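You operate a simulated robot arm through the tools that you are given. There is no shell and no other tool.

The job below is to be done with a simulated robot arm. You get a single attempt, and the scene is never put back.

TASK
Bend the two ribs that the bend board asks for, one stroke each.
Fine: heater on first; each degree over 35 C bends a rib two degrees, so the iron's heat picks the rib; straps back, heater off.

The check looks at the end state, three seconds after you hand in, the way a careful person would. Anything else that was tipped, shoved, dropped, spilled or broken makes it a failure.

THE ROBOT
A 7-joint arm with a two-finger parallel gripper, fixed in place. Base frame: the origin is on the floor under the middle of its stand, x ahead of it, y to its left, z up; the work surface is at about z = 800. Readings come in mm, rad, newtons and seconds.
It reaches about 1479 mm from its shoulder. Its first joint turns from -2.897 to 2.897 rad. Payload 4.4 kg.
The tool frame sits at the grasp point between the pads (the TCP): z along the fingers, y along the line on which they close. The tips reach 23 mm beyond it. Largest opening 94 mm; finger width 38, thickness 10; the body of the gripper, 54 by 96 mm, starts 39 mm behind the TCP.
Orientation is told as [roll, pitch, yaw] about the base's x, y, z axes, in that order, counted from this pose: with the fingers straight down and closing along the base's y, the tool's x points along the base's -x, its y along +y and its z along -z.

THE INTERFACE
- The arm moves only by the tool drive_tool. Its argument "rows" is a list that holds one entry, the list of rows, each a list of 7 numbers: the opening, from 0 (shut) to 1 (fully open), then the shift along the base's x, y, z in mm, then the turn, a rotation vector about the base's x, y, z in rad. In form: [[[gripper, x, y, z, wx, wy, wz], ...]]. A call has 1 to 20 rows; each row is the pose to reach, as a shift and turn from the pose commanded when the call began. A row lasts 0.2 s, in which the tool goes at most 50 mm and 0.15 rad; a call with a longer step from one row to the next is refused whole, and so is a gripper value outside its range. Where a pose cannot be reached the arm comes as near as it can. A force on the tool above 40 N (or 10 N above the force at the start of the call, whichever is more), or a blocked arm, ends the call early, and 0.2 s more pass. The fingers move at their own pace (about 72 mm/s each) and stop on an object; they squeeze with about 37 N. The grip force told is the motor's: it shows also when the fingers shut on nothing. Time passes only in rows, and 0.2 s behind the last, so rows that repeat a pose let the fingers close. It gives the time, the measured TCP pose, the force on the tool (base axes), the opening and the grip force at its end, in the units of the frame above (readings bear some noise), with the torque about the TCP (base axes, N m) and any sound that the robot's microphone picked up.
- Cameras (640 x 400 px; columns grow to the right, rows downward): "scene" is fixed at [50.7, -499.2, 1609.1]; the picture's right is [0.58, -0.82, 0.00], its down [-0.41, -0.29, -0.86] and it looks along [0.70, 0.50, -0.50] (base axes); focal length 346 px, centre (320, 200). "wrist" rides on the gripper at [86, 16, -74] in the tool frame; the picture's right is [-0.18, 0.98, 0.00], its down [-0.58, -0.11, -0.81] and it looks along [-0.79, -0.15, 0.59] (tool axes); focal length 243 px, centre (320, 200). There is no depth. A picture from a camera that has moved, and an enlarged one, comes with that camera's place and axes in the base frame and with its lens.
- snapshot(camera): a new picture of that camera. No time passes.
- zoom(camera, box): a new picture of the part [left, top, right, bottom] of that camera's present view, enlarged. No time passes.
- finish_job(): hands the job in; it is judged then, once.

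Places have to be worked out from the pictures, the camera data and where the tool is seen. Open the gripper and draw the arm clear of the work before you hand the job in, unless the task says otherwise.

The tools are called after "Call:" as a command line: name --argument value ..., lists and objects as JSON in quotes. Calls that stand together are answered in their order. drive_tool: Moves the arm, as the interface text tells. Its arguments: {"type":"object","properties":{"rows":{"type":"array"}},"required":["rows"]} The other tools are called the same way: snapshot (camera) takes a picture; zoom (camera, box) takes an enlarged picture of a part of a camera's view; finish_job () hands the job in.

At the start:

```text
time: 0.0
position: [596.5, 141.8, 1285.1]
tool_rot: [-0.001, 0.002, 0.001]
force: [-0.4, 0.4, -1.0]
torque: [-0.01, 0.01, -0.01]
grip_width: 93.9
grasp_force: 0.1
```

scene: 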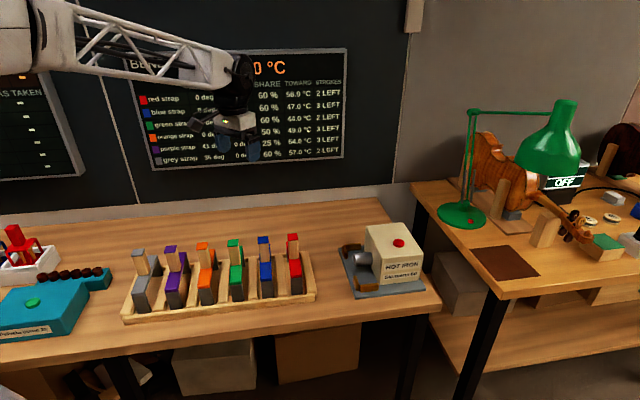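
wrist: 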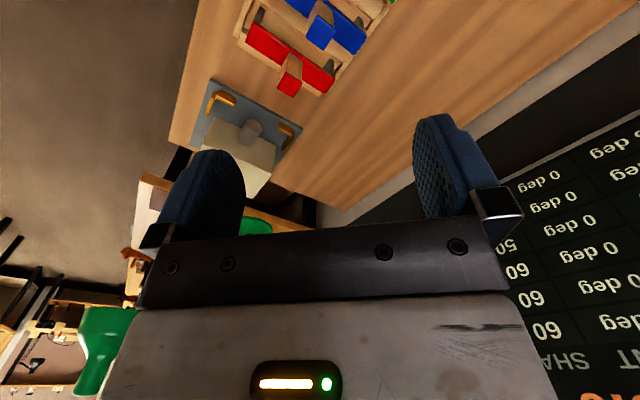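

I'll start by looking closely at the bend board and the bench before I move anything.

Call:
zoom --camera "scene" --box '[120, 40, 360, 190]'

Call:
zoom --camera "scene" --box '[100, 210, 340, 360]'

Call:
zoom --camera "scene" --box '[320, 200, 480, 300]'

Call:
zoom --camera "scene" --box '[0, 200, 160, 300]'

Call:
zoom --camera "scene" --box '[0, 50, 160, 200]'

Call:
zoom --camera "scene" --box '[400, 80, 640, 300]'

```text
2.67 times, centred on (240, 115) of scene
camera zoom: at [50.7, -499.2, 1609.1], right [0.58, -0.82, 0.0], down [-0.41, -0.29, -0.86], along [0.7, 0.5, -0.5], focal length 923 px, centre (533, 427)
```

zoom: 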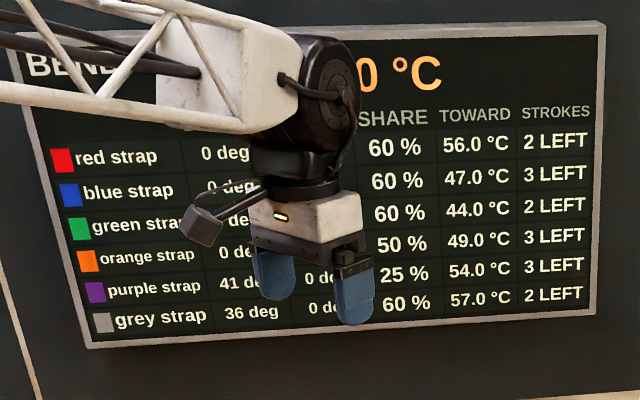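

```text
2.67 times, centred on (220, 285) of scene
camera zoom: at [50.7, -499.2, 1609.1], right [0.58, -0.82, 0.0], down [-0.41, -0.29, -0.86], along [0.7, 0.5, -0.5], focal length 923 px, centre (587, -27)
```

zoom: 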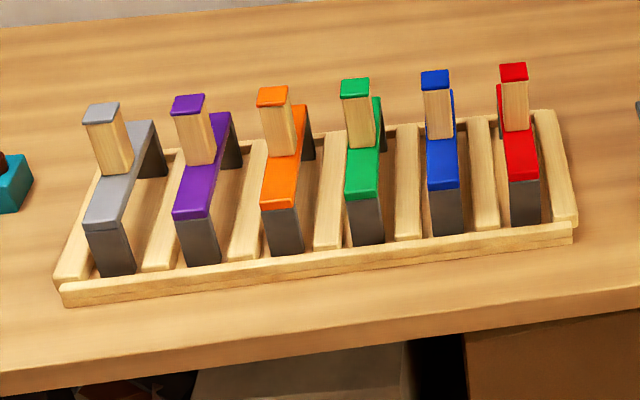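

```text
4.00 times, centred on (400, 250) of scene
camera zoom: at [50.7, -499.2, 1609.1], right [0.58, -0.82, 0.0], down [-0.41, -0.29, -0.86], along [0.7, 0.5, -0.5], focal length 1385 px, centre (0, 0)
```

zoom: 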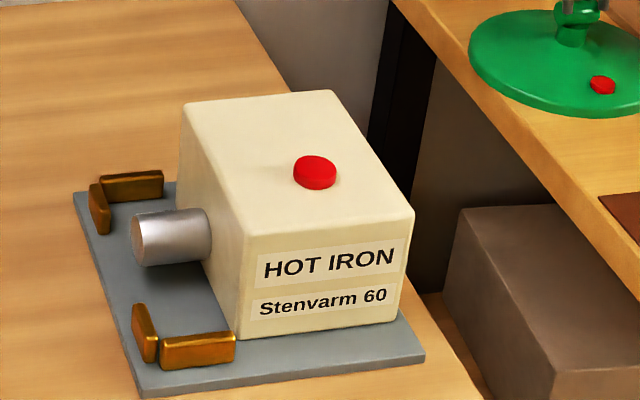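

```text
4.00 times, centred on (80, 250) of scene
camera zoom: at [50.7, -499.2, 1609.1], right [0.58, -0.82, 0.0], down [-0.41, -0.29, -0.86], along [0.7, 0.5, -0.5], focal length 1385 px, centre (1280, 0)
```

zoom: 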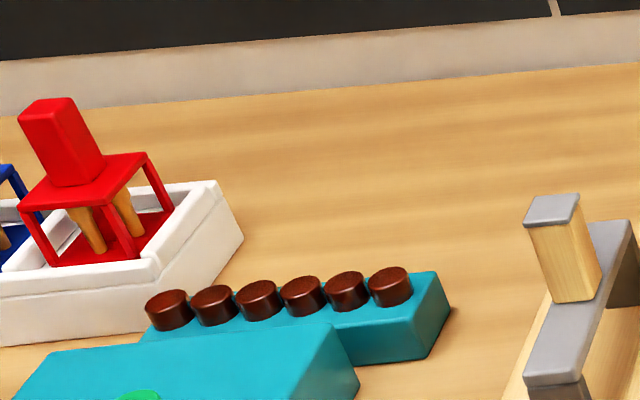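

```text
2.67 times, centred on (80, 125) of scene
camera zoom: at [50.7, -499.2, 1609.1], right [0.58, -0.82, 0.0], down [-0.41, -0.29, -0.86], along [0.7, 0.5, -0.5], focal length 923 px, centre (960, 400)
```

zoom: 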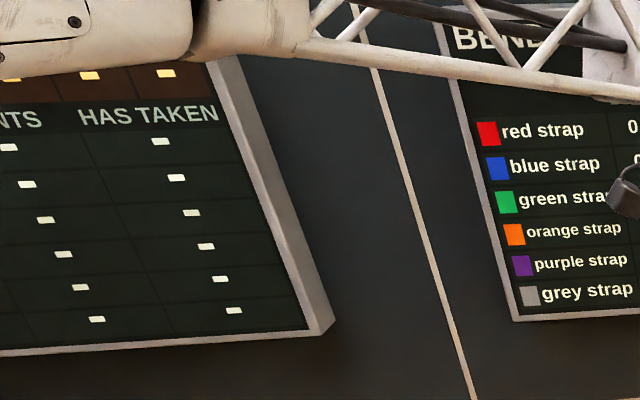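

```text
1.82 times, centred on (520, 190) of scene
camera zoom: at [50.7, -499.2, 1609.1], right [0.58, -0.82, 0.0], down [-0.41, -0.29, -0.86], along [0.7, 0.5, -0.5], focal length 629 px, centre (-44, 218)
```

zoom: 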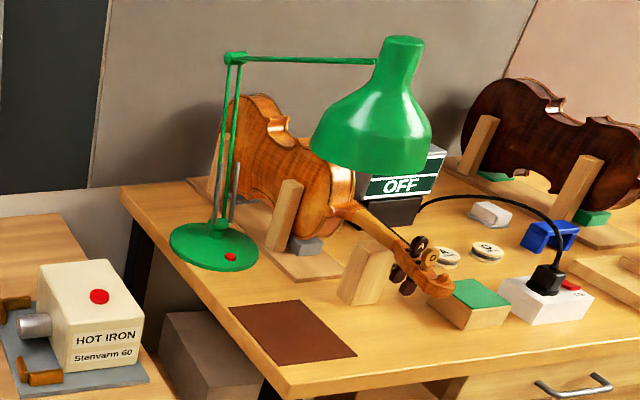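

The board asks for purple (41 deg) and grey (36 deg), but the arm hides part of it. I'll swing the arm left, high above everything, so I can read all of it and the iron's temperature.

Call:
drive_tool --rows '[[[1, -15, 40, 0, 0, 0, 0], [1, -30, 80, 0, 0, 0, 0], [1, -45, 120, 0, 0, 0, 0], [1, -60, 160, 0, 0, 0, 0], [1, -75, 200, 0, 0, 0, 0], [1, -90, 240, 0, 0, 0, 0], [1, -105, 280, 0, 0, 0, 0], [1, -120, 320, 0, 0, 0, 0], [1, -135, 360, 0, 0, 0, 0]]]'

```text
time: 2.0
position: [462.2, 500.7, 1285.1]
tool_rot: [-0.001, 0.0, -0.001]
force: [-0.3, 0.5, -0.5]
torque: [-0.02, 0.02, -0.01]
grip_width: 94.2
grasp_force: 0.1
```

The arm should now be clear of the bend board. I'll take new pictures and read the board.

Call:
snapshot --camera "scene"

Call:
zoom --camera "scene" --box '[120, 40, 360, 190]'

Call:
zoom --camera "scene" --box '[480, 150, 640, 260]'

Call:
zoom --camera "scene" --box '[0, 210, 130, 350]'

Call:
snapshot --camera "wrist"

```text
taken
```

scene: 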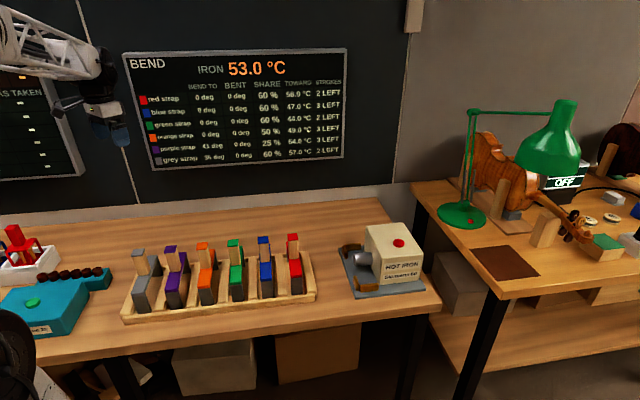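

```text
2.67 times, centred on (240, 115) of scene
camera zoom: at [50.7, -499.2, 1609.1], right [0.58, -0.82, 0.0], down [-0.41, -0.29, -0.86], along [0.7, 0.5, -0.5], focal length 923 px, centre (533, 427)
```

zoom: 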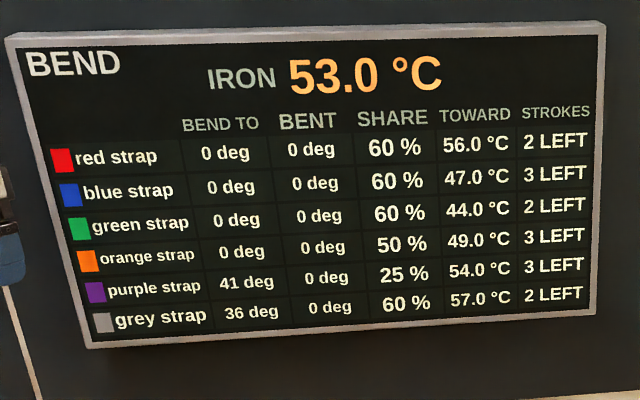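

```text
3.64 times, centred on (560, 205) of scene
camera zoom: at [50.7, -499.2, 1609.1], right [0.58, -0.82, 0.0], down [-0.41, -0.29, -0.86], along [0.7, 0.5, -0.5], focal length 1259 px, centre (-553, 182)
```

zoom: 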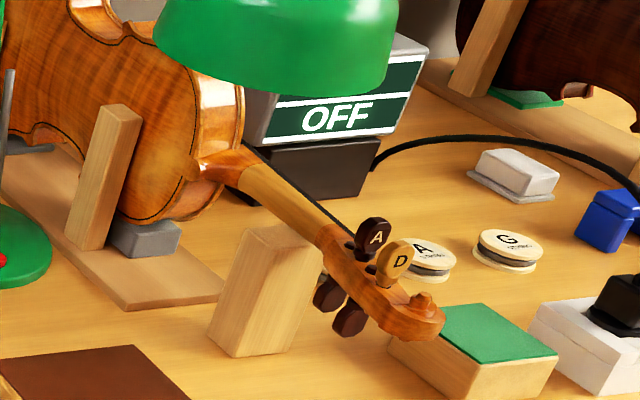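

```text
2.86 times, centred on (65, 280) of scene
camera zoom: at [50.7, -499.2, 1609.1], right [0.58, -0.82, 0.0], down [-0.41, -0.29, -0.86], along [0.7, 0.5, -0.5], focal length 989 px, centre (1049, -29)
```

zoom: 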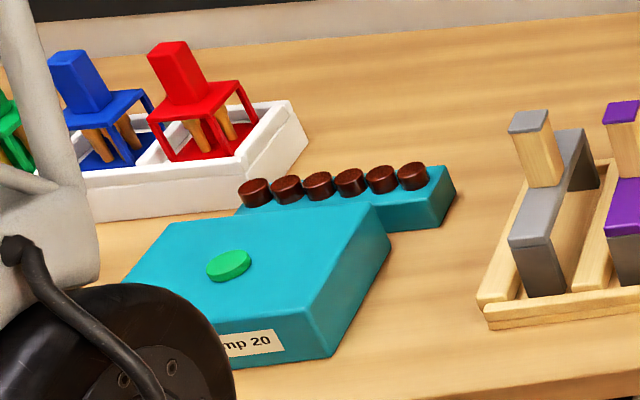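

```text
taken
camera wrist: at [377.3, 517.3, 1360.1], right [0.18, 0.98, 0.0], down [0.58, -0.11, 0.81], along [0.79, -0.15, -0.59], focal length 243 px, centre (320, 200)
```

wrist: 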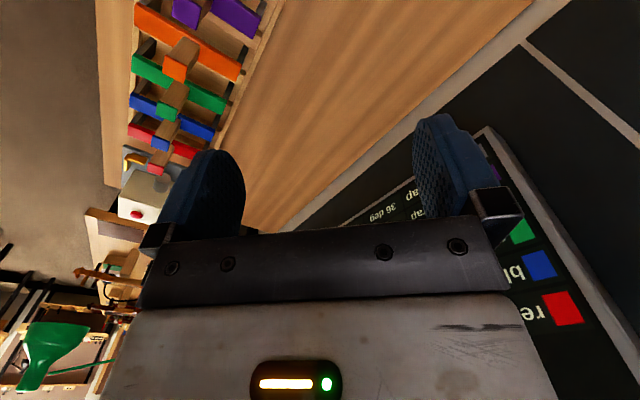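

The iron reads 53.0 °C, which gives (53-35)*2 = 36 deg, so grey goes first. Its stroke takes the iron 60 % of the way to 57, so 55.4 °C, and purple then gets about 41 deg. From the scene picture the iron is near (870, -100), with the rack running diagonally towards it. I'll fly over there high up, turn the tool to line up with the bench, and look closer.

Call:
drive_tool --rows '[[[1, 24, -34, -12, 0, 0, -0.057], [1, 48, -69, -24, 0, 0, -0.114], [1, 72, -103, -35, 0, 0, -0.171], [1, 97, -137, -47, 0, 0, -0.229], [1, 121, -172, -59, 0, 0, -0.286], [1, 145, -206, -71, 0, 0, -0.343], [1, 169, -240, -83, 0, 0, -0.4], [1, 193, -275, -94, 0, 0, -0.457], [1, 217, -309, -106, 0, 0, -0.514], [1, 241, -343, -118, 0, 0, -0.571], [1, 265, -378, -130, 0, 0, -0.629], [1, 290, -412, -141, 0, 0, -0.686], [1, 314, -446, -153, 0, 0, -0.743], [1, 338, -481, -165, 0, 0, -0.8]]]'

Call:
snapshot --camera "wrist"

Call:
snapshot --camera "scene"

```text
time: 5.0
position: [798.6, 20.8, 1120.1]
tool_rot: [0.002, 0.0, -0.802]
force: [-0.4, -0.4, 0.6]
torque: [0.02, 0.03, -0.04]
grip_width: 94.3
grasp_force: 0.2
```

```text
taken
camera wrist: at [751.8, 94.3, 1194.7], right [0.83, 0.55, 0.0], down [0.33, -0.49, 0.81], along [0.45, -0.67, -0.59], focal length 243 px, centre (320, 200)
```

wrist: 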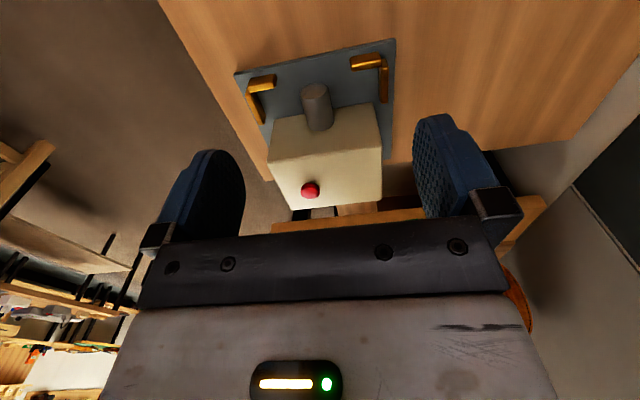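

```text
taken
```

scene: 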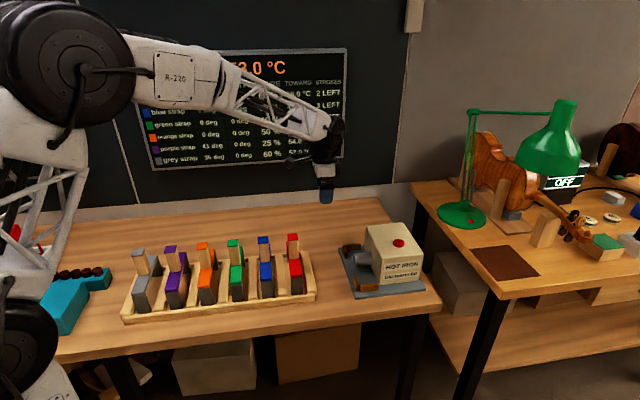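

The wrist camera now shows the iron, its nose and the two brass corner guides. I'll enlarge both views so I can triangulate them.

Call:
zoom --camera "wrist" --box '[220, 30, 420, 220]'

Call:
zoom --camera "scene" --box '[330, 215, 450, 305]'

```text
2.11 times, centred on (320, 125) of wrist
camera zoom: at [751.8, 94.3, 1194.7], right [0.83, 0.55, 0.0], down [0.33, -0.49, 0.81], along [0.45, -0.67, -0.59], focal length 511 px, centre (320, 358)
```

zoom: 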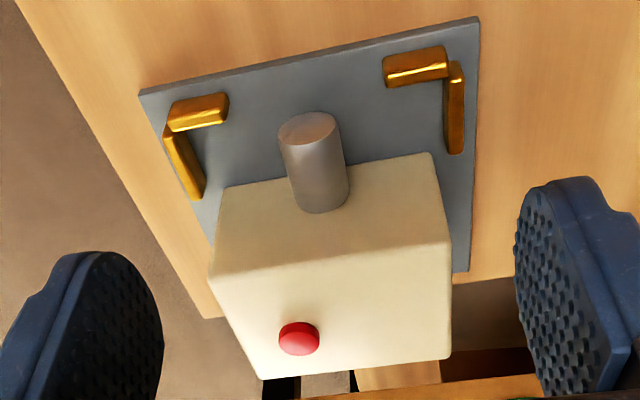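

```text
4.44 times, centred on (390, 260) of scene
camera zoom: at [50.7, -499.2, 1609.1], right [0.58, -0.82, 0.0], down [-0.41, -0.29, -0.86], along [0.7, 0.5, -0.5], focal length 1539 px, centre (9, -67)
```

zoom: 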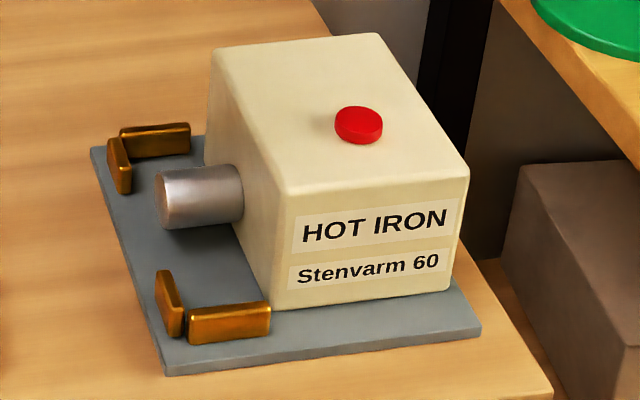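

Triangulating puts the red button at about (920, -191), with its top near z 935 and the box top near z 924. The bench is turned 45 degrees, and the nose end is near (853, -74, 852). I'll shut the fingers and hover over the button.

Call:
drive_tool --rows '[[[0.6, 20, -35, -18, 0, 0, 0.016], [0.3, 40, -70, -36, 0, 0, 0.016], [0, 61, -106, -54, 0, 0, 0.016], [0, 81, -141, -72, 0, 0, 0.016], [0, 101, -176, -90, 0, 0, 0.016], [0, 121, -212, -108, 0, 0, 0.016], [0, 121, -212, -120, 0, 0, 0.016], [0, 121, -212, -120, 0, 0, 0.016]]]'

Call:
snapshot --camera "wrist"

Call:
zoom --camera "scene" --box '[320, 170, 480, 290]'

```text
time: 6.8
position: [920.7, -190.7, 999.0]
tool_rot: [0.001, 0.0, -0.784]
force: [0.4, -0.2, 0.1]
torque: [0.01, 0.01, -0.03]
grip_width: 0.0
grasp_force: 37.2
```

```text
taken
camera wrist: at [871.8, -117.1, 1074.1], right [0.82, 0.57, 0.0], down [0.33, -0.49, 0.81], along [0.46, -0.66, -0.59], focal length 243 px, centre (320, 200)
```

wrist: 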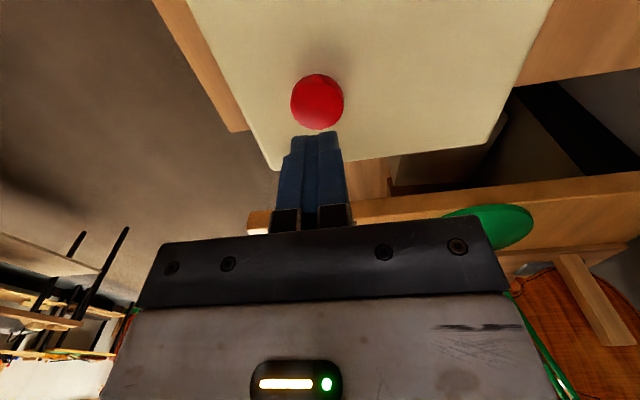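

```text
3.33 times, centred on (400, 230) of scene
camera zoom: at [50.7, -499.2, 1609.1], right [0.58, -0.82, 0.0], down [-0.41, -0.29, -0.86], along [0.7, 0.5, -0.5], focal length 1154 px, centre (53, 100)
```

zoom: 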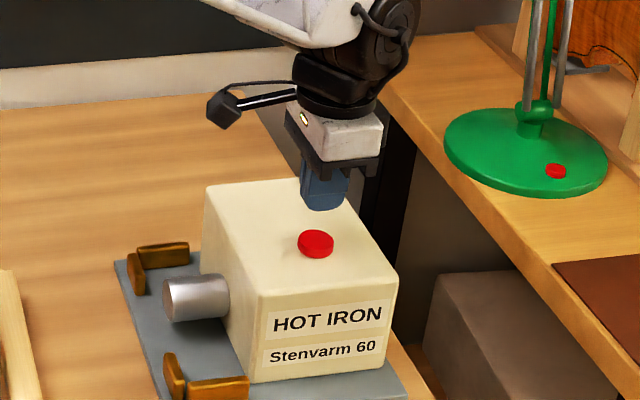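

The button lies straight under the closed fingertips, which are at about z 976. I'll lower gently towards it and watch the force and sound.

Call:
drive_tool --rows '[[[0, 0, 0, -12, 0, 0, 0], [0, 0, 0, -24, 0, 0, 0], [0, 0, 0, -32, 0, 0, 0], [0, 0, 0, -36, 0, 0, 0], [0, 0, 0, -39, 0, 0, 0], [0, 0, 0, -42, 0, 0, 0]]]'

Call:
zoom --camera "scene" --box '[320, 170, 480, 290]'

```text
time: 8.2
position: [921.0, -190.9, 959.2]
tool_rot: [0.001, -0.001, -0.786]
force: [-0.9, -1.1, 2.7]
torque: [0.03, 0.05, 0.0]
grip_width: 0.2
grasp_force: 36.6
heard: click
```

```text
3.33 times, centred on (400, 230) of scene
camera zoom: at [50.7, -499.2, 1609.1], right [0.58, -0.82, 0.0], down [-0.41, -0.29, -0.86], along [0.7, 0.5, -0.5], focal length 1154 px, centre (53, 100)
```

zoom: 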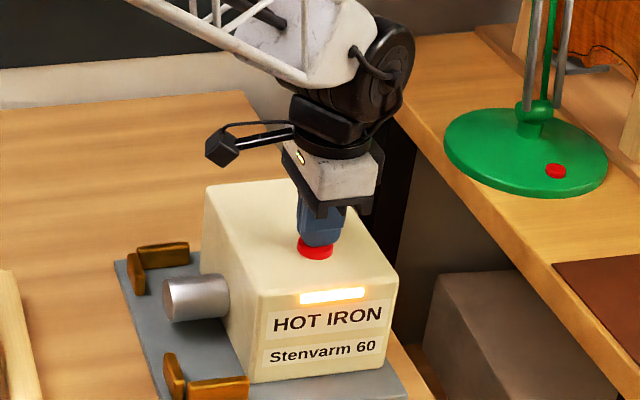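

I heard a click and a bar lit up on the iron, so the heater is on. I'll go straight up and check the board before touching a strap.

Call:
drive_tool --rows '[[[0, 0, 0, 15, 0, 0, 0], [0, 0, 0, 40, 0, 0, 0], [0, 0, 0, 80, 0, 0, 0], [0, 0, 0, 120, 0, 0, 0], [0, 0, 0, 160, 0, 0, 0], [0, 0, 0, 200, 0, 0, 0]]]'

Call:
snapshot --camera "scene"

Call:
zoom --camera "scene" --box '[120, 40, 360, 190]'

```text
time: 9.6
position: [922.8, -189.9, 1155.1]
tool_rot: [-0.001, 0.002, -0.782]
force: [0.6, -0.5, -0.6]
torque: [0.02, 0.02, 0.0]
grip_width: 0.0
grasp_force: 36.7
```

```text
taken
```

scene: 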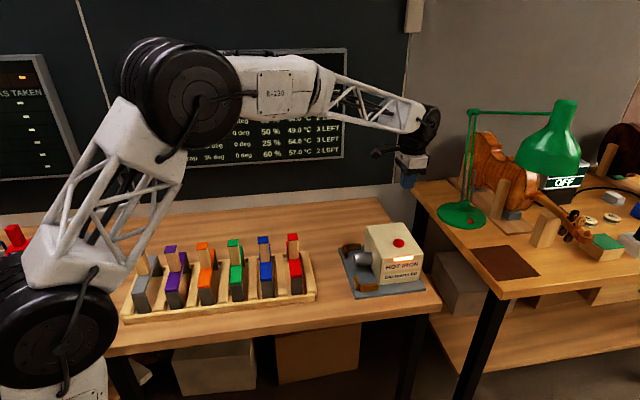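

```text
2.67 times, centred on (240, 115) of scene
camera zoom: at [50.7, -499.2, 1609.1], right [0.58, -0.82, 0.0], down [-0.41, -0.29, -0.86], along [0.7, 0.5, -0.5], focal length 923 px, centre (533, 427)
```

zoom: 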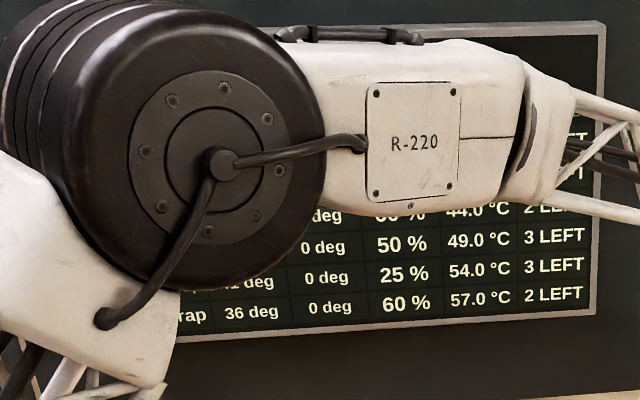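

The heater is on, and the arm hides the temperature line from here. I'll fly back along the rack, well above it, to look at the grey strap at the far left end.

Call:
drive_tool --rows '[[[0, -30, 33, 0, 0, 0, 0], [0, -60, 66, 0, 0, 0, 0], [0, -90, 99, 0, 0, 0, 0], [0.5, -120, 132, 0, 0, 0, 0], [1, -150, 165, 0, 0, 0, 0], [1, -180, 198, 0, 0, 0, 0], [1, -210, 231, 0, 0, 0, 0], [1, -240, 264, 0, 0, 0, 0], [1, -270, 297, 0, 0, 0, 0], [1, -300, 330, 0, 0, 0, 0], [1, -330, 363, 0, 0, 0, 0], [1, -360, 396, 0, 0, 0, 0], [1, -390, 429, 0, 0, 0, 0], [1, -420, 462, 0, 0, 0, 0], [1, -450, 495, 0, 0, 0, 0], [1, -480, 528, -10, 0, 0, 0], [1, -510, 561, -20, 0, 0, 0], [1, -540, 594, -30, 0, 0, 0], [1, -563, 621, -45, 0, 0, 0]]]'

Call:
snapshot --camera "wrist"

Call:
snapshot --camera "scene"

Call:
zoom --camera "scene" --box '[120, 40, 360, 190]'

```text
time: 13.6
position: [356.7, 430.1, 1113.5]
tool_rot: [0.0, 0.0, -0.784]
force: [-0.7, 0.4, 0.1]
torque: [-0.02, 0.0, 0.0]
grip_width: 94.1
grasp_force: 0.1
```

```text
taken
camera wrist: at [308.9, 502.8, 1187.5], right [0.82, 0.57, 0.0], down [0.33, -0.49, 0.81], along [0.46, -0.66, -0.59], focal length 243 px, centre (320, 200)
```

wrist: 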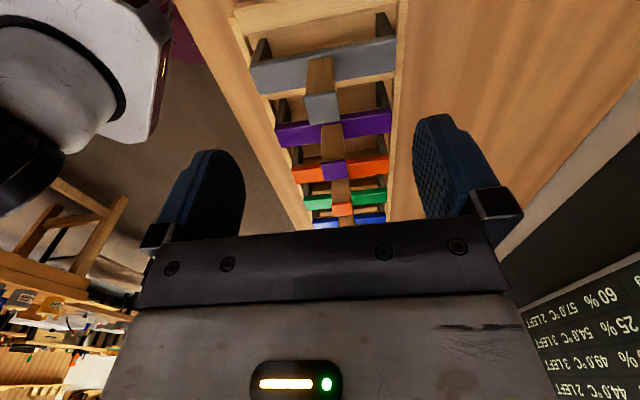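

```text
taken
```

scene: 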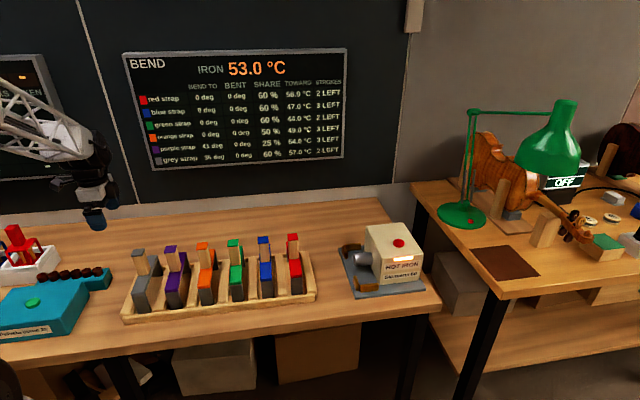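

```text
2.67 times, centred on (240, 115) of scene
camera zoom: at [50.7, -499.2, 1609.1], right [0.58, -0.82, 0.0], down [-0.41, -0.29, -0.86], along [0.7, 0.5, -0.5], focal length 923 px, centre (533, 427)
```

zoom: 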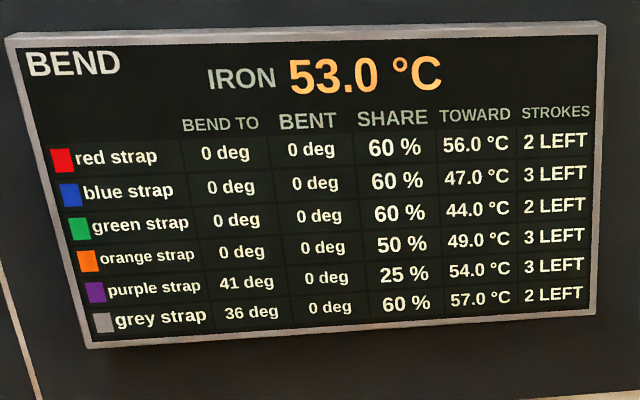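

The iron still reads 53.0 °C with the heater on and no bends recorded. Next I'll enlarge the grey and purple straps in both views to work out where their handles are.

Call:
zoom --camera "wrist" --box '[220, 0, 420, 130]'

Call:
zoom --camera "scene" --box '[115, 235, 215, 330]'

```text
3.08 times, centred on (320, 65) of wrist
camera zoom: at [308.9, 502.8, 1187.5], right [0.82, 0.57, 0.0], down [0.33, -0.49, 0.81], along [0.46, -0.66, -0.59], focal length 746 px, centre (320, 615)
```

zoom: 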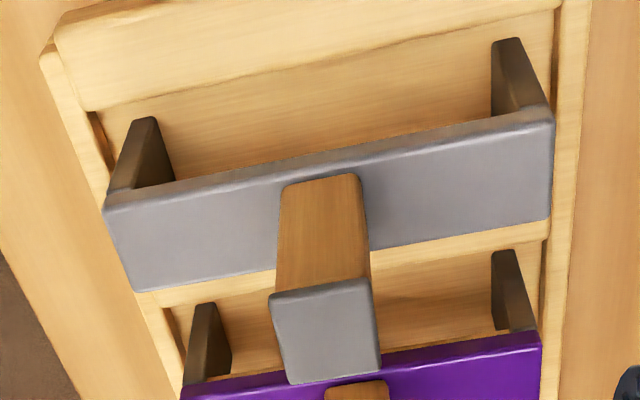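

```text
4.21 times, centred on (165, 282) of scene
camera zoom: at [50.7, -499.2, 1609.1], right [0.58, -0.82, 0.0], down [-0.41, -0.29, -0.86], along [0.7, 0.5, -0.5], focal length 1458 px, centre (973, -147)
```

zoom: 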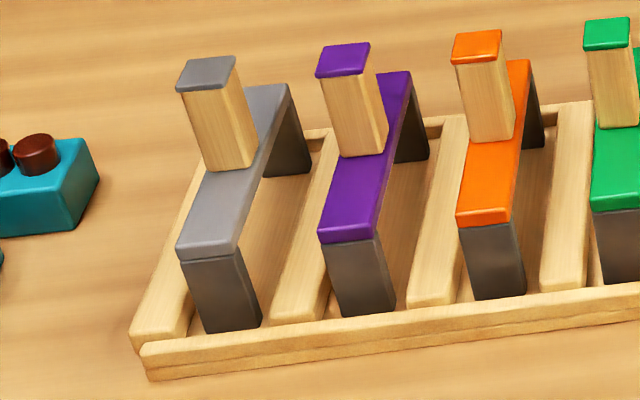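

The grey handle's top is near (392, 387, 970). It's about 33 mm square, on a bridge-shaped strap. I'll hover the open fingers straight above it at a safe height and check the alignment with the wrist camera.

Call:
drive_tool --rows '[[[1, 17, -20, -20, 0, 0, 0], [1, 35, -42, -40, 0, 0, 0], [1, 35, -42, -60, 0, 0, 0], [1, 35, -42, -60, 0, 0, 0]]]'

Call:
zoom --camera "wrist" --box '[180, 0, 460, 175]'

Call:
zoom --camera "scene" --box '[60, 180, 260, 330]'

```text
time: 14.6
position: [392.9, 387.8, 1054.5]
tool_rot: [0.0, 0.001, -0.783]
force: [-0.2, -0.3, 0.1]
torque: [0.02, 0.01, -0.01]
grip_width: 94.0
grasp_force: 0.2
```

```text
2.29 times, centred on (320, 88) of wrist
camera zoom: at [345.1, 461.2, 1128.5], right [0.82, 0.57, 0.0], down [0.33, -0.49, 0.81], along [0.46, -0.66, -0.59], focal length 555 px, centre (320, 457)
```

zoom: 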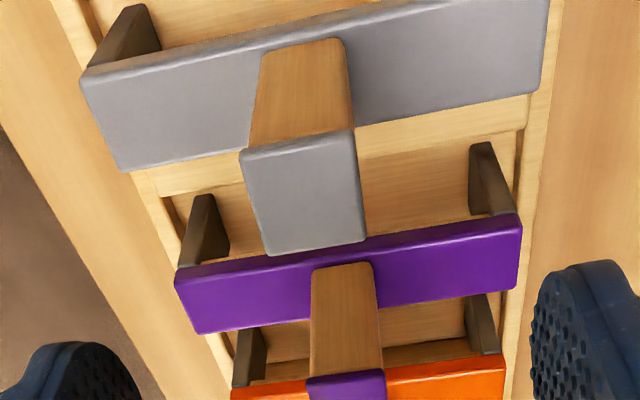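

```text
2.67 times, centred on (160, 255) of scene
camera zoom: at [50.7, -499.2, 1609.1], right [0.58, -0.82, 0.0], down [-0.41, -0.29, -0.86], along [0.7, 0.5, -0.5], focal length 923 px, centre (747, 53)
```

zoom: 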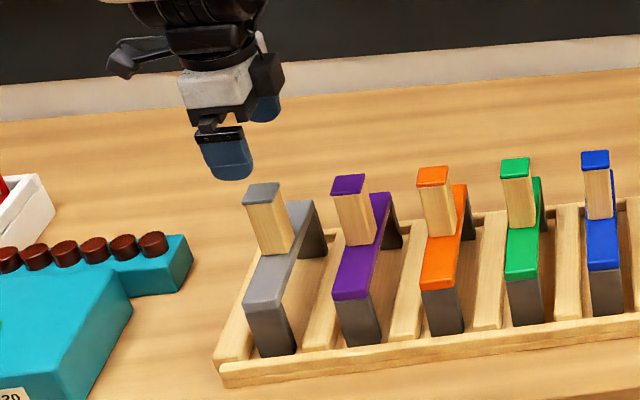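

The handle's top is within about 2 mm of the spot below the TCP, at about z 970 with the strap bar near z 900. I'll descend to z 943 with the fingers straddling the handle and check before closing.

Call:
drive_tool --rows '[[[1, -1.5, 0, -25, 0, 0, 0], [1, -1.5, 0, -50, 0, 0, 0], [1, -1.5, 0, -70, 0, 0, 0], [1, -1.5, 0, -90, 0, 0, 0], [1, -1.5, 0, -102, 0, 0, 0], [1, -1.5, 0, -111, 0, 0, 0]]]'

Call:
snapshot --camera "wrist"

Call:
zoom --camera "scene" --box '[60, 180, 260, 330]'

```text
time: 16.0
position: [392.6, 389.4, 941.5]
tool_rot: [-0.001, 0.0, -0.783]
force: [0.1, -0.5, -0.9]
torque: [0.0, 0.0, 0.02]
grip_width: 94.0
grasp_force: 0.1
```

```text
taken
camera wrist: at [343.3, 461.4, 1016.9], right [0.82, 0.57, 0.0], down [0.33, -0.49, 0.81], along [0.46, -0.66, -0.59], focal length 243 px, centre (320, 200)
```

wrist: 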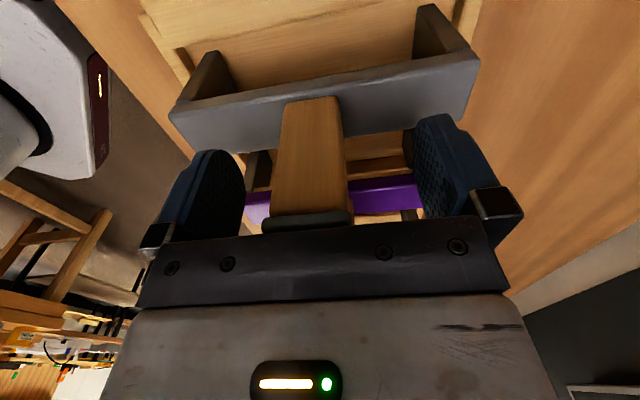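

```text
2.67 times, centred on (160, 255) of scene
camera zoom: at [50.7, -499.2, 1609.1], right [0.58, -0.82, 0.0], down [-0.41, -0.29, -0.86], along [0.7, 0.5, -0.5], focal length 923 px, centre (747, 53)
```

zoom: 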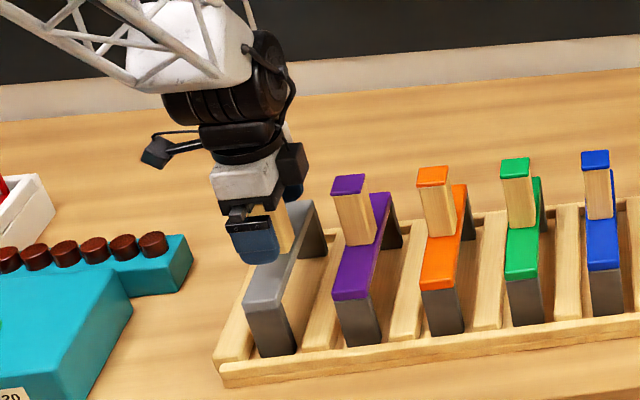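

The handle sits centred between the fingers, about 1 mm off, and the tips clear the strap bar. I'll nudge over that 1 mm and close on the handle.

Call:
drive_tool --rows '[[[1, -0.8, -0.8, 0, 0, 0, 0], [0, -0.8, -0.8, 0, 0, 0, 0], [0, -0.8, -0.8, 0, 0, 0, 0], [0, -0.8, -0.8, 0, 0, 0, 0], [0, -0.8, -0.8, 0, 0, 0, 0], [0, -0.8, -0.8, 0, 0, 0, 0]]]'

Call:
snapshot --camera "wrist"

Call:
zoom --camera "scene" --box '[60, 180, 260, 330]'

```text
time: 17.4
position: [389.9, 387.4, 942.6]
tool_rot: [-0.001, 0.0, -0.784]
force: [0.5, -0.7, -0.1]
torque: [0.01, 0.0, 0.0]
grip_width: 29.9
grasp_force: 36.8
```

```text
taken
camera wrist: at [341.7, 460.3, 1016.8], right [0.82, 0.57, 0.0], down [0.33, -0.49, 0.81], along [0.46, -0.66, -0.59], focal length 243 px, centre (320, 200)
```

wrist: 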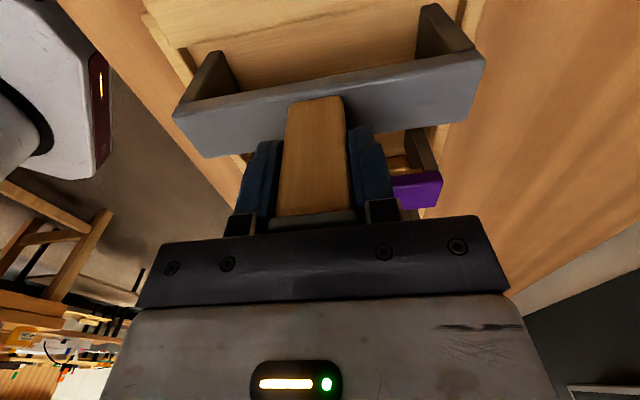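

```text
2.67 times, centred on (160, 255) of scene
camera zoom: at [50.7, -499.2, 1609.1], right [0.58, -0.82, 0.0], down [-0.41, -0.29, -0.86], along [0.7, 0.5, -0.5], focal length 923 px, centre (747, 53)
```

zoom: 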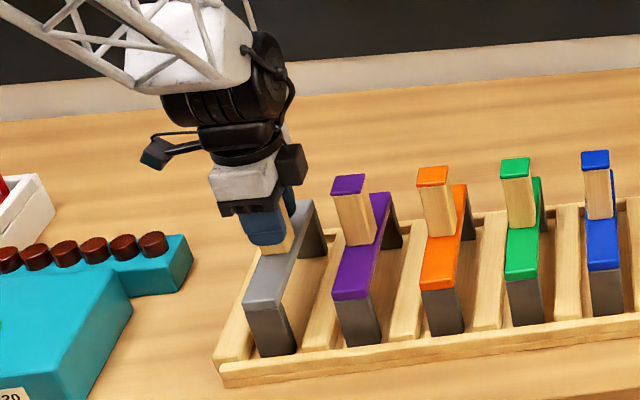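

The grip is firm at 29.9 mm on the handle. I'll lift slowly and straight up, then check that the strap comes cleanly with nothing else moving.

Call:
drive_tool --rows '[[[0, 0, 0, 5, 0, 0, 0], [0, 0, 0, 12, 0, 0, 0], [0, 0, 0, 22, 0, 0, 0], [0, 0, 0, 36, 0, 0, 0], [0, 0, 0, 52, 0, 0, 0], [0, 0, 0, 70, 0, 0, 0], [0, 0, 0, 70, 0, 0, 0]]]'

Call:
snapshot --camera "wrist"

Call:
zoom --camera "scene" --box '[60, 180, 260, 330]'

```text
time: 19.0
position: [390.6, 387.3, 1012.5]
tool_rot: [0.001, 0.0, -0.784]
force: [0.0, 0.0, -4.0]
torque: [-0.01, 0.02, -0.02]
grip_width: 30.1
grasp_force: 36.9
```

```text
taken
camera wrist: at [341.2, 460.2, 1087.0], right [0.82, 0.57, 0.0], down [0.33, -0.49, 0.81], along [0.46, -0.66, -0.59], focal length 243 px, centre (320, 200)
```

wrist: 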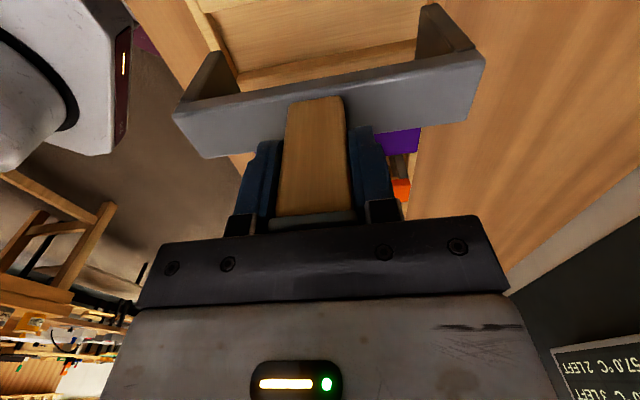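

```text
2.67 times, centred on (160, 255) of scene
camera zoom: at [50.7, -499.2, 1609.1], right [0.58, -0.82, 0.0], down [-0.41, -0.29, -0.86], along [0.7, 0.5, -0.5], focal length 923 px, centre (747, 53)
```

zoom: 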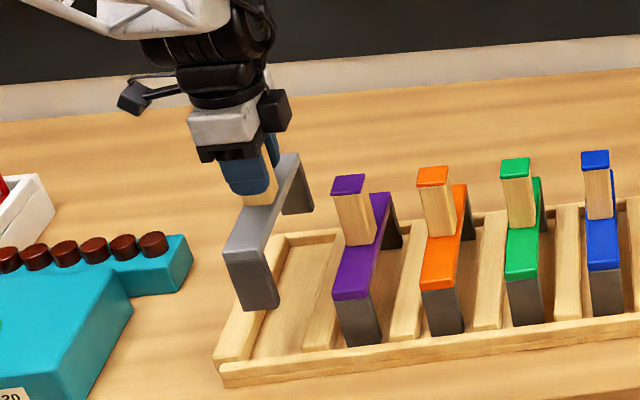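

The grey strap came free cleanly, weighs about 4 N, and is held level. The bracket measurements put the seat over the nose at about (871, -91). I'll lift higher, carry the strap above the row to the iron, and hover there.

Call:
drive_tool --rows '[[[0, 0, 0, 30, 0, 0, 0], [0, 0, 0, 65, 0, 0, 0], [0, 10, -10, 100, 0, 0, 0], [0, 30, -30, 125, 0, 0, 0], [0, 60, -60, 138, 0, 0, 0], [0, 93, -92, 138, 0, 0, 0], [0, 126, -125, 138, 0, 0, 0], [0, 159, -158, 138, 0, 0, 0], [0, 192, -191, 138, 0, 0, 0], [0, 225, -224, 138, 0, 0, 0], [0, 258, -257, 138, 0, 0, 0], [0, 291, -290, 138, 0, 0, 0], [0, 324, -323, 138, 0, 0, 0], [0, 357, -356, 138, 0, 0, 0], [0, 390, -389, 138, 0, 0, 0], [0, 420, -419, 138, 0, 0, 0], [0, 450, -448, 138, 0, 0, 0], [0, 470, -468, 138, 0, 0, 0], [0, 480.6, -477.8, 138, 0, 0, 0], [0, 480.6, -477.8, 138, 0, 0, 0]]]'

Call:
snapshot --camera "wrist"

Call:
snapshot --camera "scene"

```text
time: 23.2
position: [870.7, -90.5, 1151.8]
tool_rot: [0.0, -0.001, -0.784]
force: [-0.4, -0.3, -3.4]
torque: [0.0, 0.01, -0.01]
grip_width: 29.8
grasp_force: 36.9
```

```text
taken
camera wrist: at [822.2, -18.9, 1226.0], right [0.82, 0.57, 0.0], down [0.34, -0.49, 0.81], along [0.46, -0.66, -0.59], focal length 243 px, centre (320, 200)
```

wrist: 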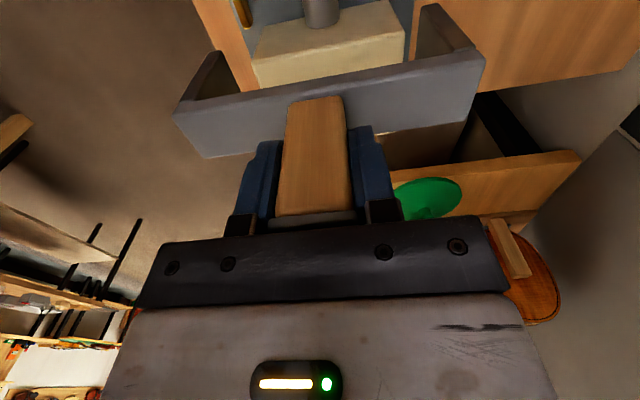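

```text
taken
```

scene: 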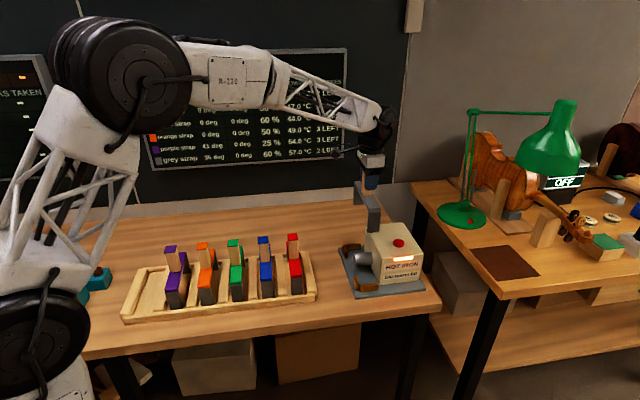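

The strap is now above the iron and nothing else has moved. I'll lower it so the legs are still well above the nose and brackets, then compare alignment in both views.

Call:
drive_tool --rows '[[[0, 0, 0, -20, 0, 0, 0], [0, 0, 0, -45, 0, 0, 0], [0, 0, 0, -70, 0, 0, 0], [0, 0, 0, -90, 0, 0, 0], [0, 0, 0, -100, 0, 0, 0], [0, 0, 0, -100, 0, 0, 0]]]'

Call:
snapshot --camera "wrist"

Call:
zoom --camera "scene" --box '[320, 190, 460, 310]'

Call:
zoom --camera "wrist" --box '[160, 0, 500, 180]'

```text
time: 24.6
position: [869.1, -90.5, 1049.8]
tool_rot: [-0.001, 0.0, -0.784]
force: [-0.2, -0.2, -4.9]
torque: [0.01, 0.01, 0.02]
grip_width: 29.8
grasp_force: 37.4
```

```text
taken
camera wrist: at [821.2, -18.0, 1124.7], right [0.82, 0.57, 0.0], down [0.33, -0.49, 0.81], along [0.46, -0.66, -0.59], focal length 243 px, centre (320, 200)
```

wrist: 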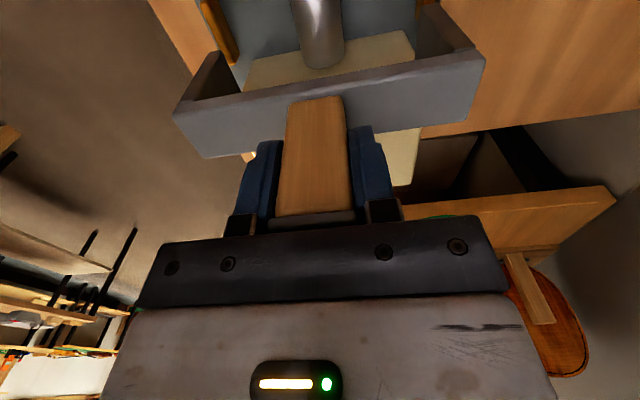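

```text
3.33 times, centred on (390, 250) of scene
camera zoom: at [50.7, -499.2, 1609.1], right [0.58, -0.82, 0.0], down [-0.41, -0.29, -0.86], along [0.7, 0.5, -0.5], focal length 1154 px, centre (87, 33)
```

zoom: 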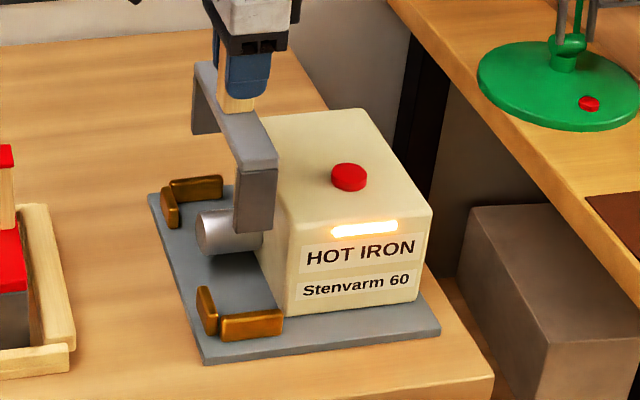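

```text
1.88 times, centred on (330, 90) of wrist
camera zoom: at [821.2, -18.0, 1124.7], right [0.82, 0.57, 0.0], down [0.33, -0.49, 0.81], along [0.46, -0.66, -0.59], focal length 457 px, centre (301, 407)
```

zoom: 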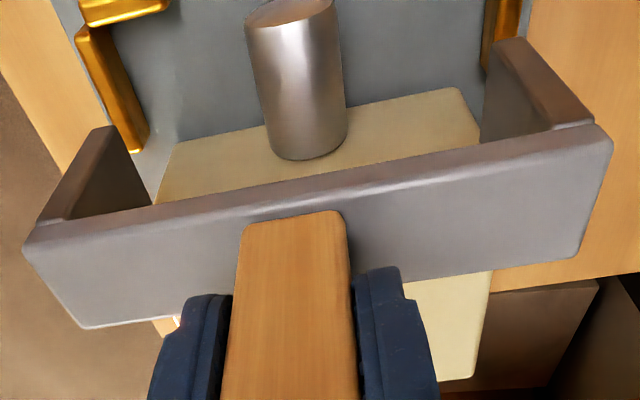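

Projections agree with both views. The strap is centred on the nose to within 1 mm across, with about 11 mm to the front guides and 15 mm to the box face. I'll lower it steadily until the legs are just above the plate.

Call:
drive_tool --rows '[[[0, 0, 0, -20, 0, 0, 0], [0, 0, 0, -40, 0, 0, 0], [0, 0, 0, -60, 0, 0, 0], [0, 0, 0, -78, 0, 0, 0], [0, 0, 0, -92, 0, 0, 0], [0, 0, 0, -100, 0, 0, 0]]]'

Call:
zoom --camera "scene" --box '[320, 190, 460, 310]'

Call:
snapshot --camera "wrist"

```text
time: 26.0
position: [872.0, -91.0, 949.8]
tool_rot: [0.001, 0.0, -0.783]
force: [0.5, -0.4, -4.4]
torque: [0.01, 0.01, 0.01]
grip_width: 29.5
grasp_force: 36.4
```

```text
3.33 times, centred on (390, 250) of scene
camera zoom: at [50.7, -499.2, 1609.1], right [0.58, -0.82, 0.0], down [-0.41, -0.29, -0.86], along [0.7, 0.5, -0.5], focal length 1154 px, centre (87, 33)
```

zoom: 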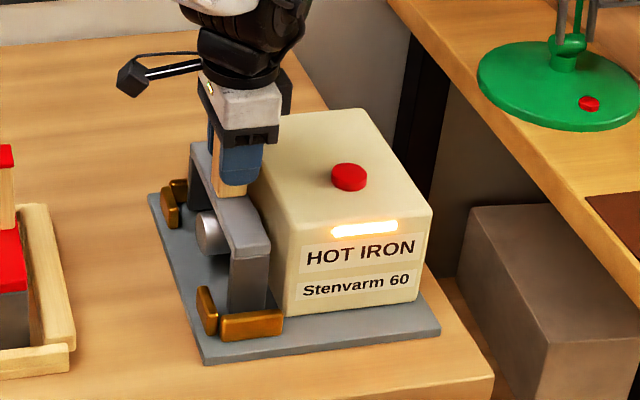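

```text
taken
camera wrist: at [822.1, -17.9, 1025.0], right [0.82, 0.57, 0.0], down [0.33, -0.49, 0.81], along [0.46, -0.66, -0.59], focal length 243 px, centre (320, 200)
```

wrist: 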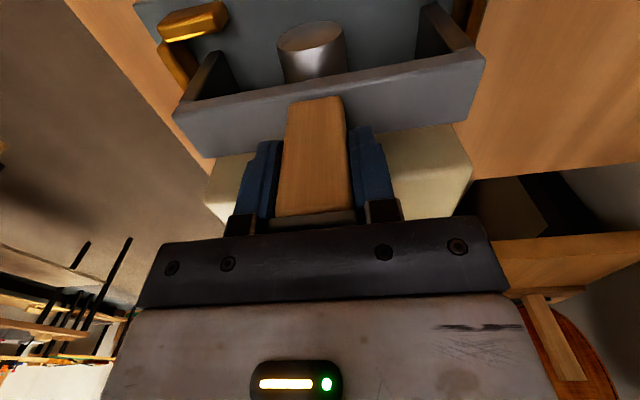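

The legs are inside both brass corners and still free, since the force shows only the strap's weight. I'll lower the last centimetre in small steps until the legs touch down.

Call:
drive_tool --rows '[[[0, 0, 0, -3, 0, 0, 0], [0, 0, 0, -5, 0, 0, 0], [0, 0, 0, -7, 0, 0, 0], [0, 0, 0, -9, 0, 0, 0]]]'

Call:
snapshot --camera "scene"

Call:
zoom --camera "scene" --box '[320, 190, 460, 310]'

```text
time: 27.0
position: [870.5, -91.8, 941.0]
tool_rot: [0.001, 0.0, -0.782]
force: [-2.0, 1.2, 1.2]
torque: [-0.02, 0.59, -0.18]
grip_width: 29.9
grasp_force: 37.6
```

```text
taken
```

scene: 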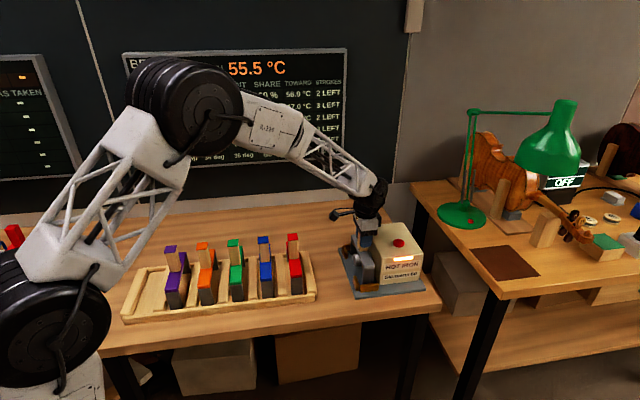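

```text
3.33 times, centred on (390, 250) of scene
camera zoom: at [50.7, -499.2, 1609.1], right [0.58, -0.82, 0.0], down [-0.41, -0.29, -0.86], along [0.7, 0.5, -0.5], focal length 1154 px, centre (87, 33)
```

zoom: 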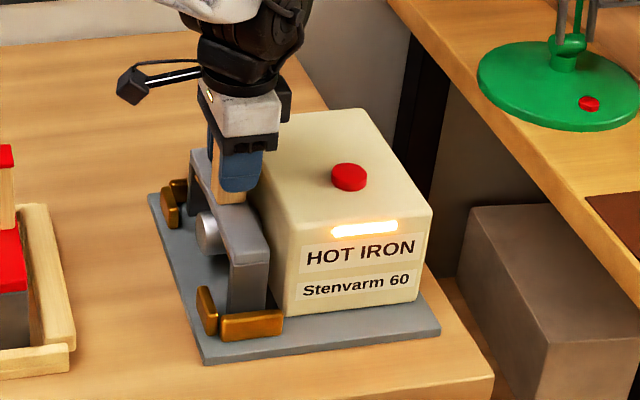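

The display has jumped to about 55.5 °C, so the stroke registered. I'll zoom in on the board to read it exactly.

Call:
zoom --camera "scene" --box '[120, 40, 360, 190]'

Call:
zoom --camera "scene" --box '[190, 130, 350, 180]'

```text
2.67 times, centred on (240, 115) of scene
camera zoom: at [50.7, -499.2, 1609.1], right [0.58, -0.82, 0.0], down [-0.41, -0.29, -0.86], along [0.7, 0.5, -0.5], focal length 923 px, centre (533, 427)
```

zoom: 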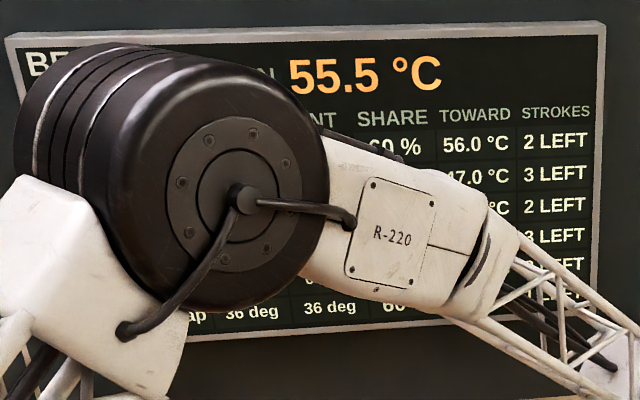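

```text
4.00 times, centred on (270, 155) of scene
camera zoom: at [50.7, -499.2, 1609.1], right [0.58, -0.82, 0.0], down [-0.41, -0.29, -0.86], along [0.7, 0.5, -0.5], focal length 1385 px, centre (520, 380)
```

zoom: 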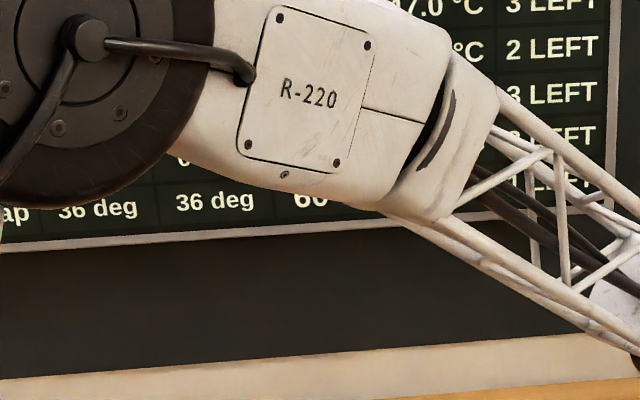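

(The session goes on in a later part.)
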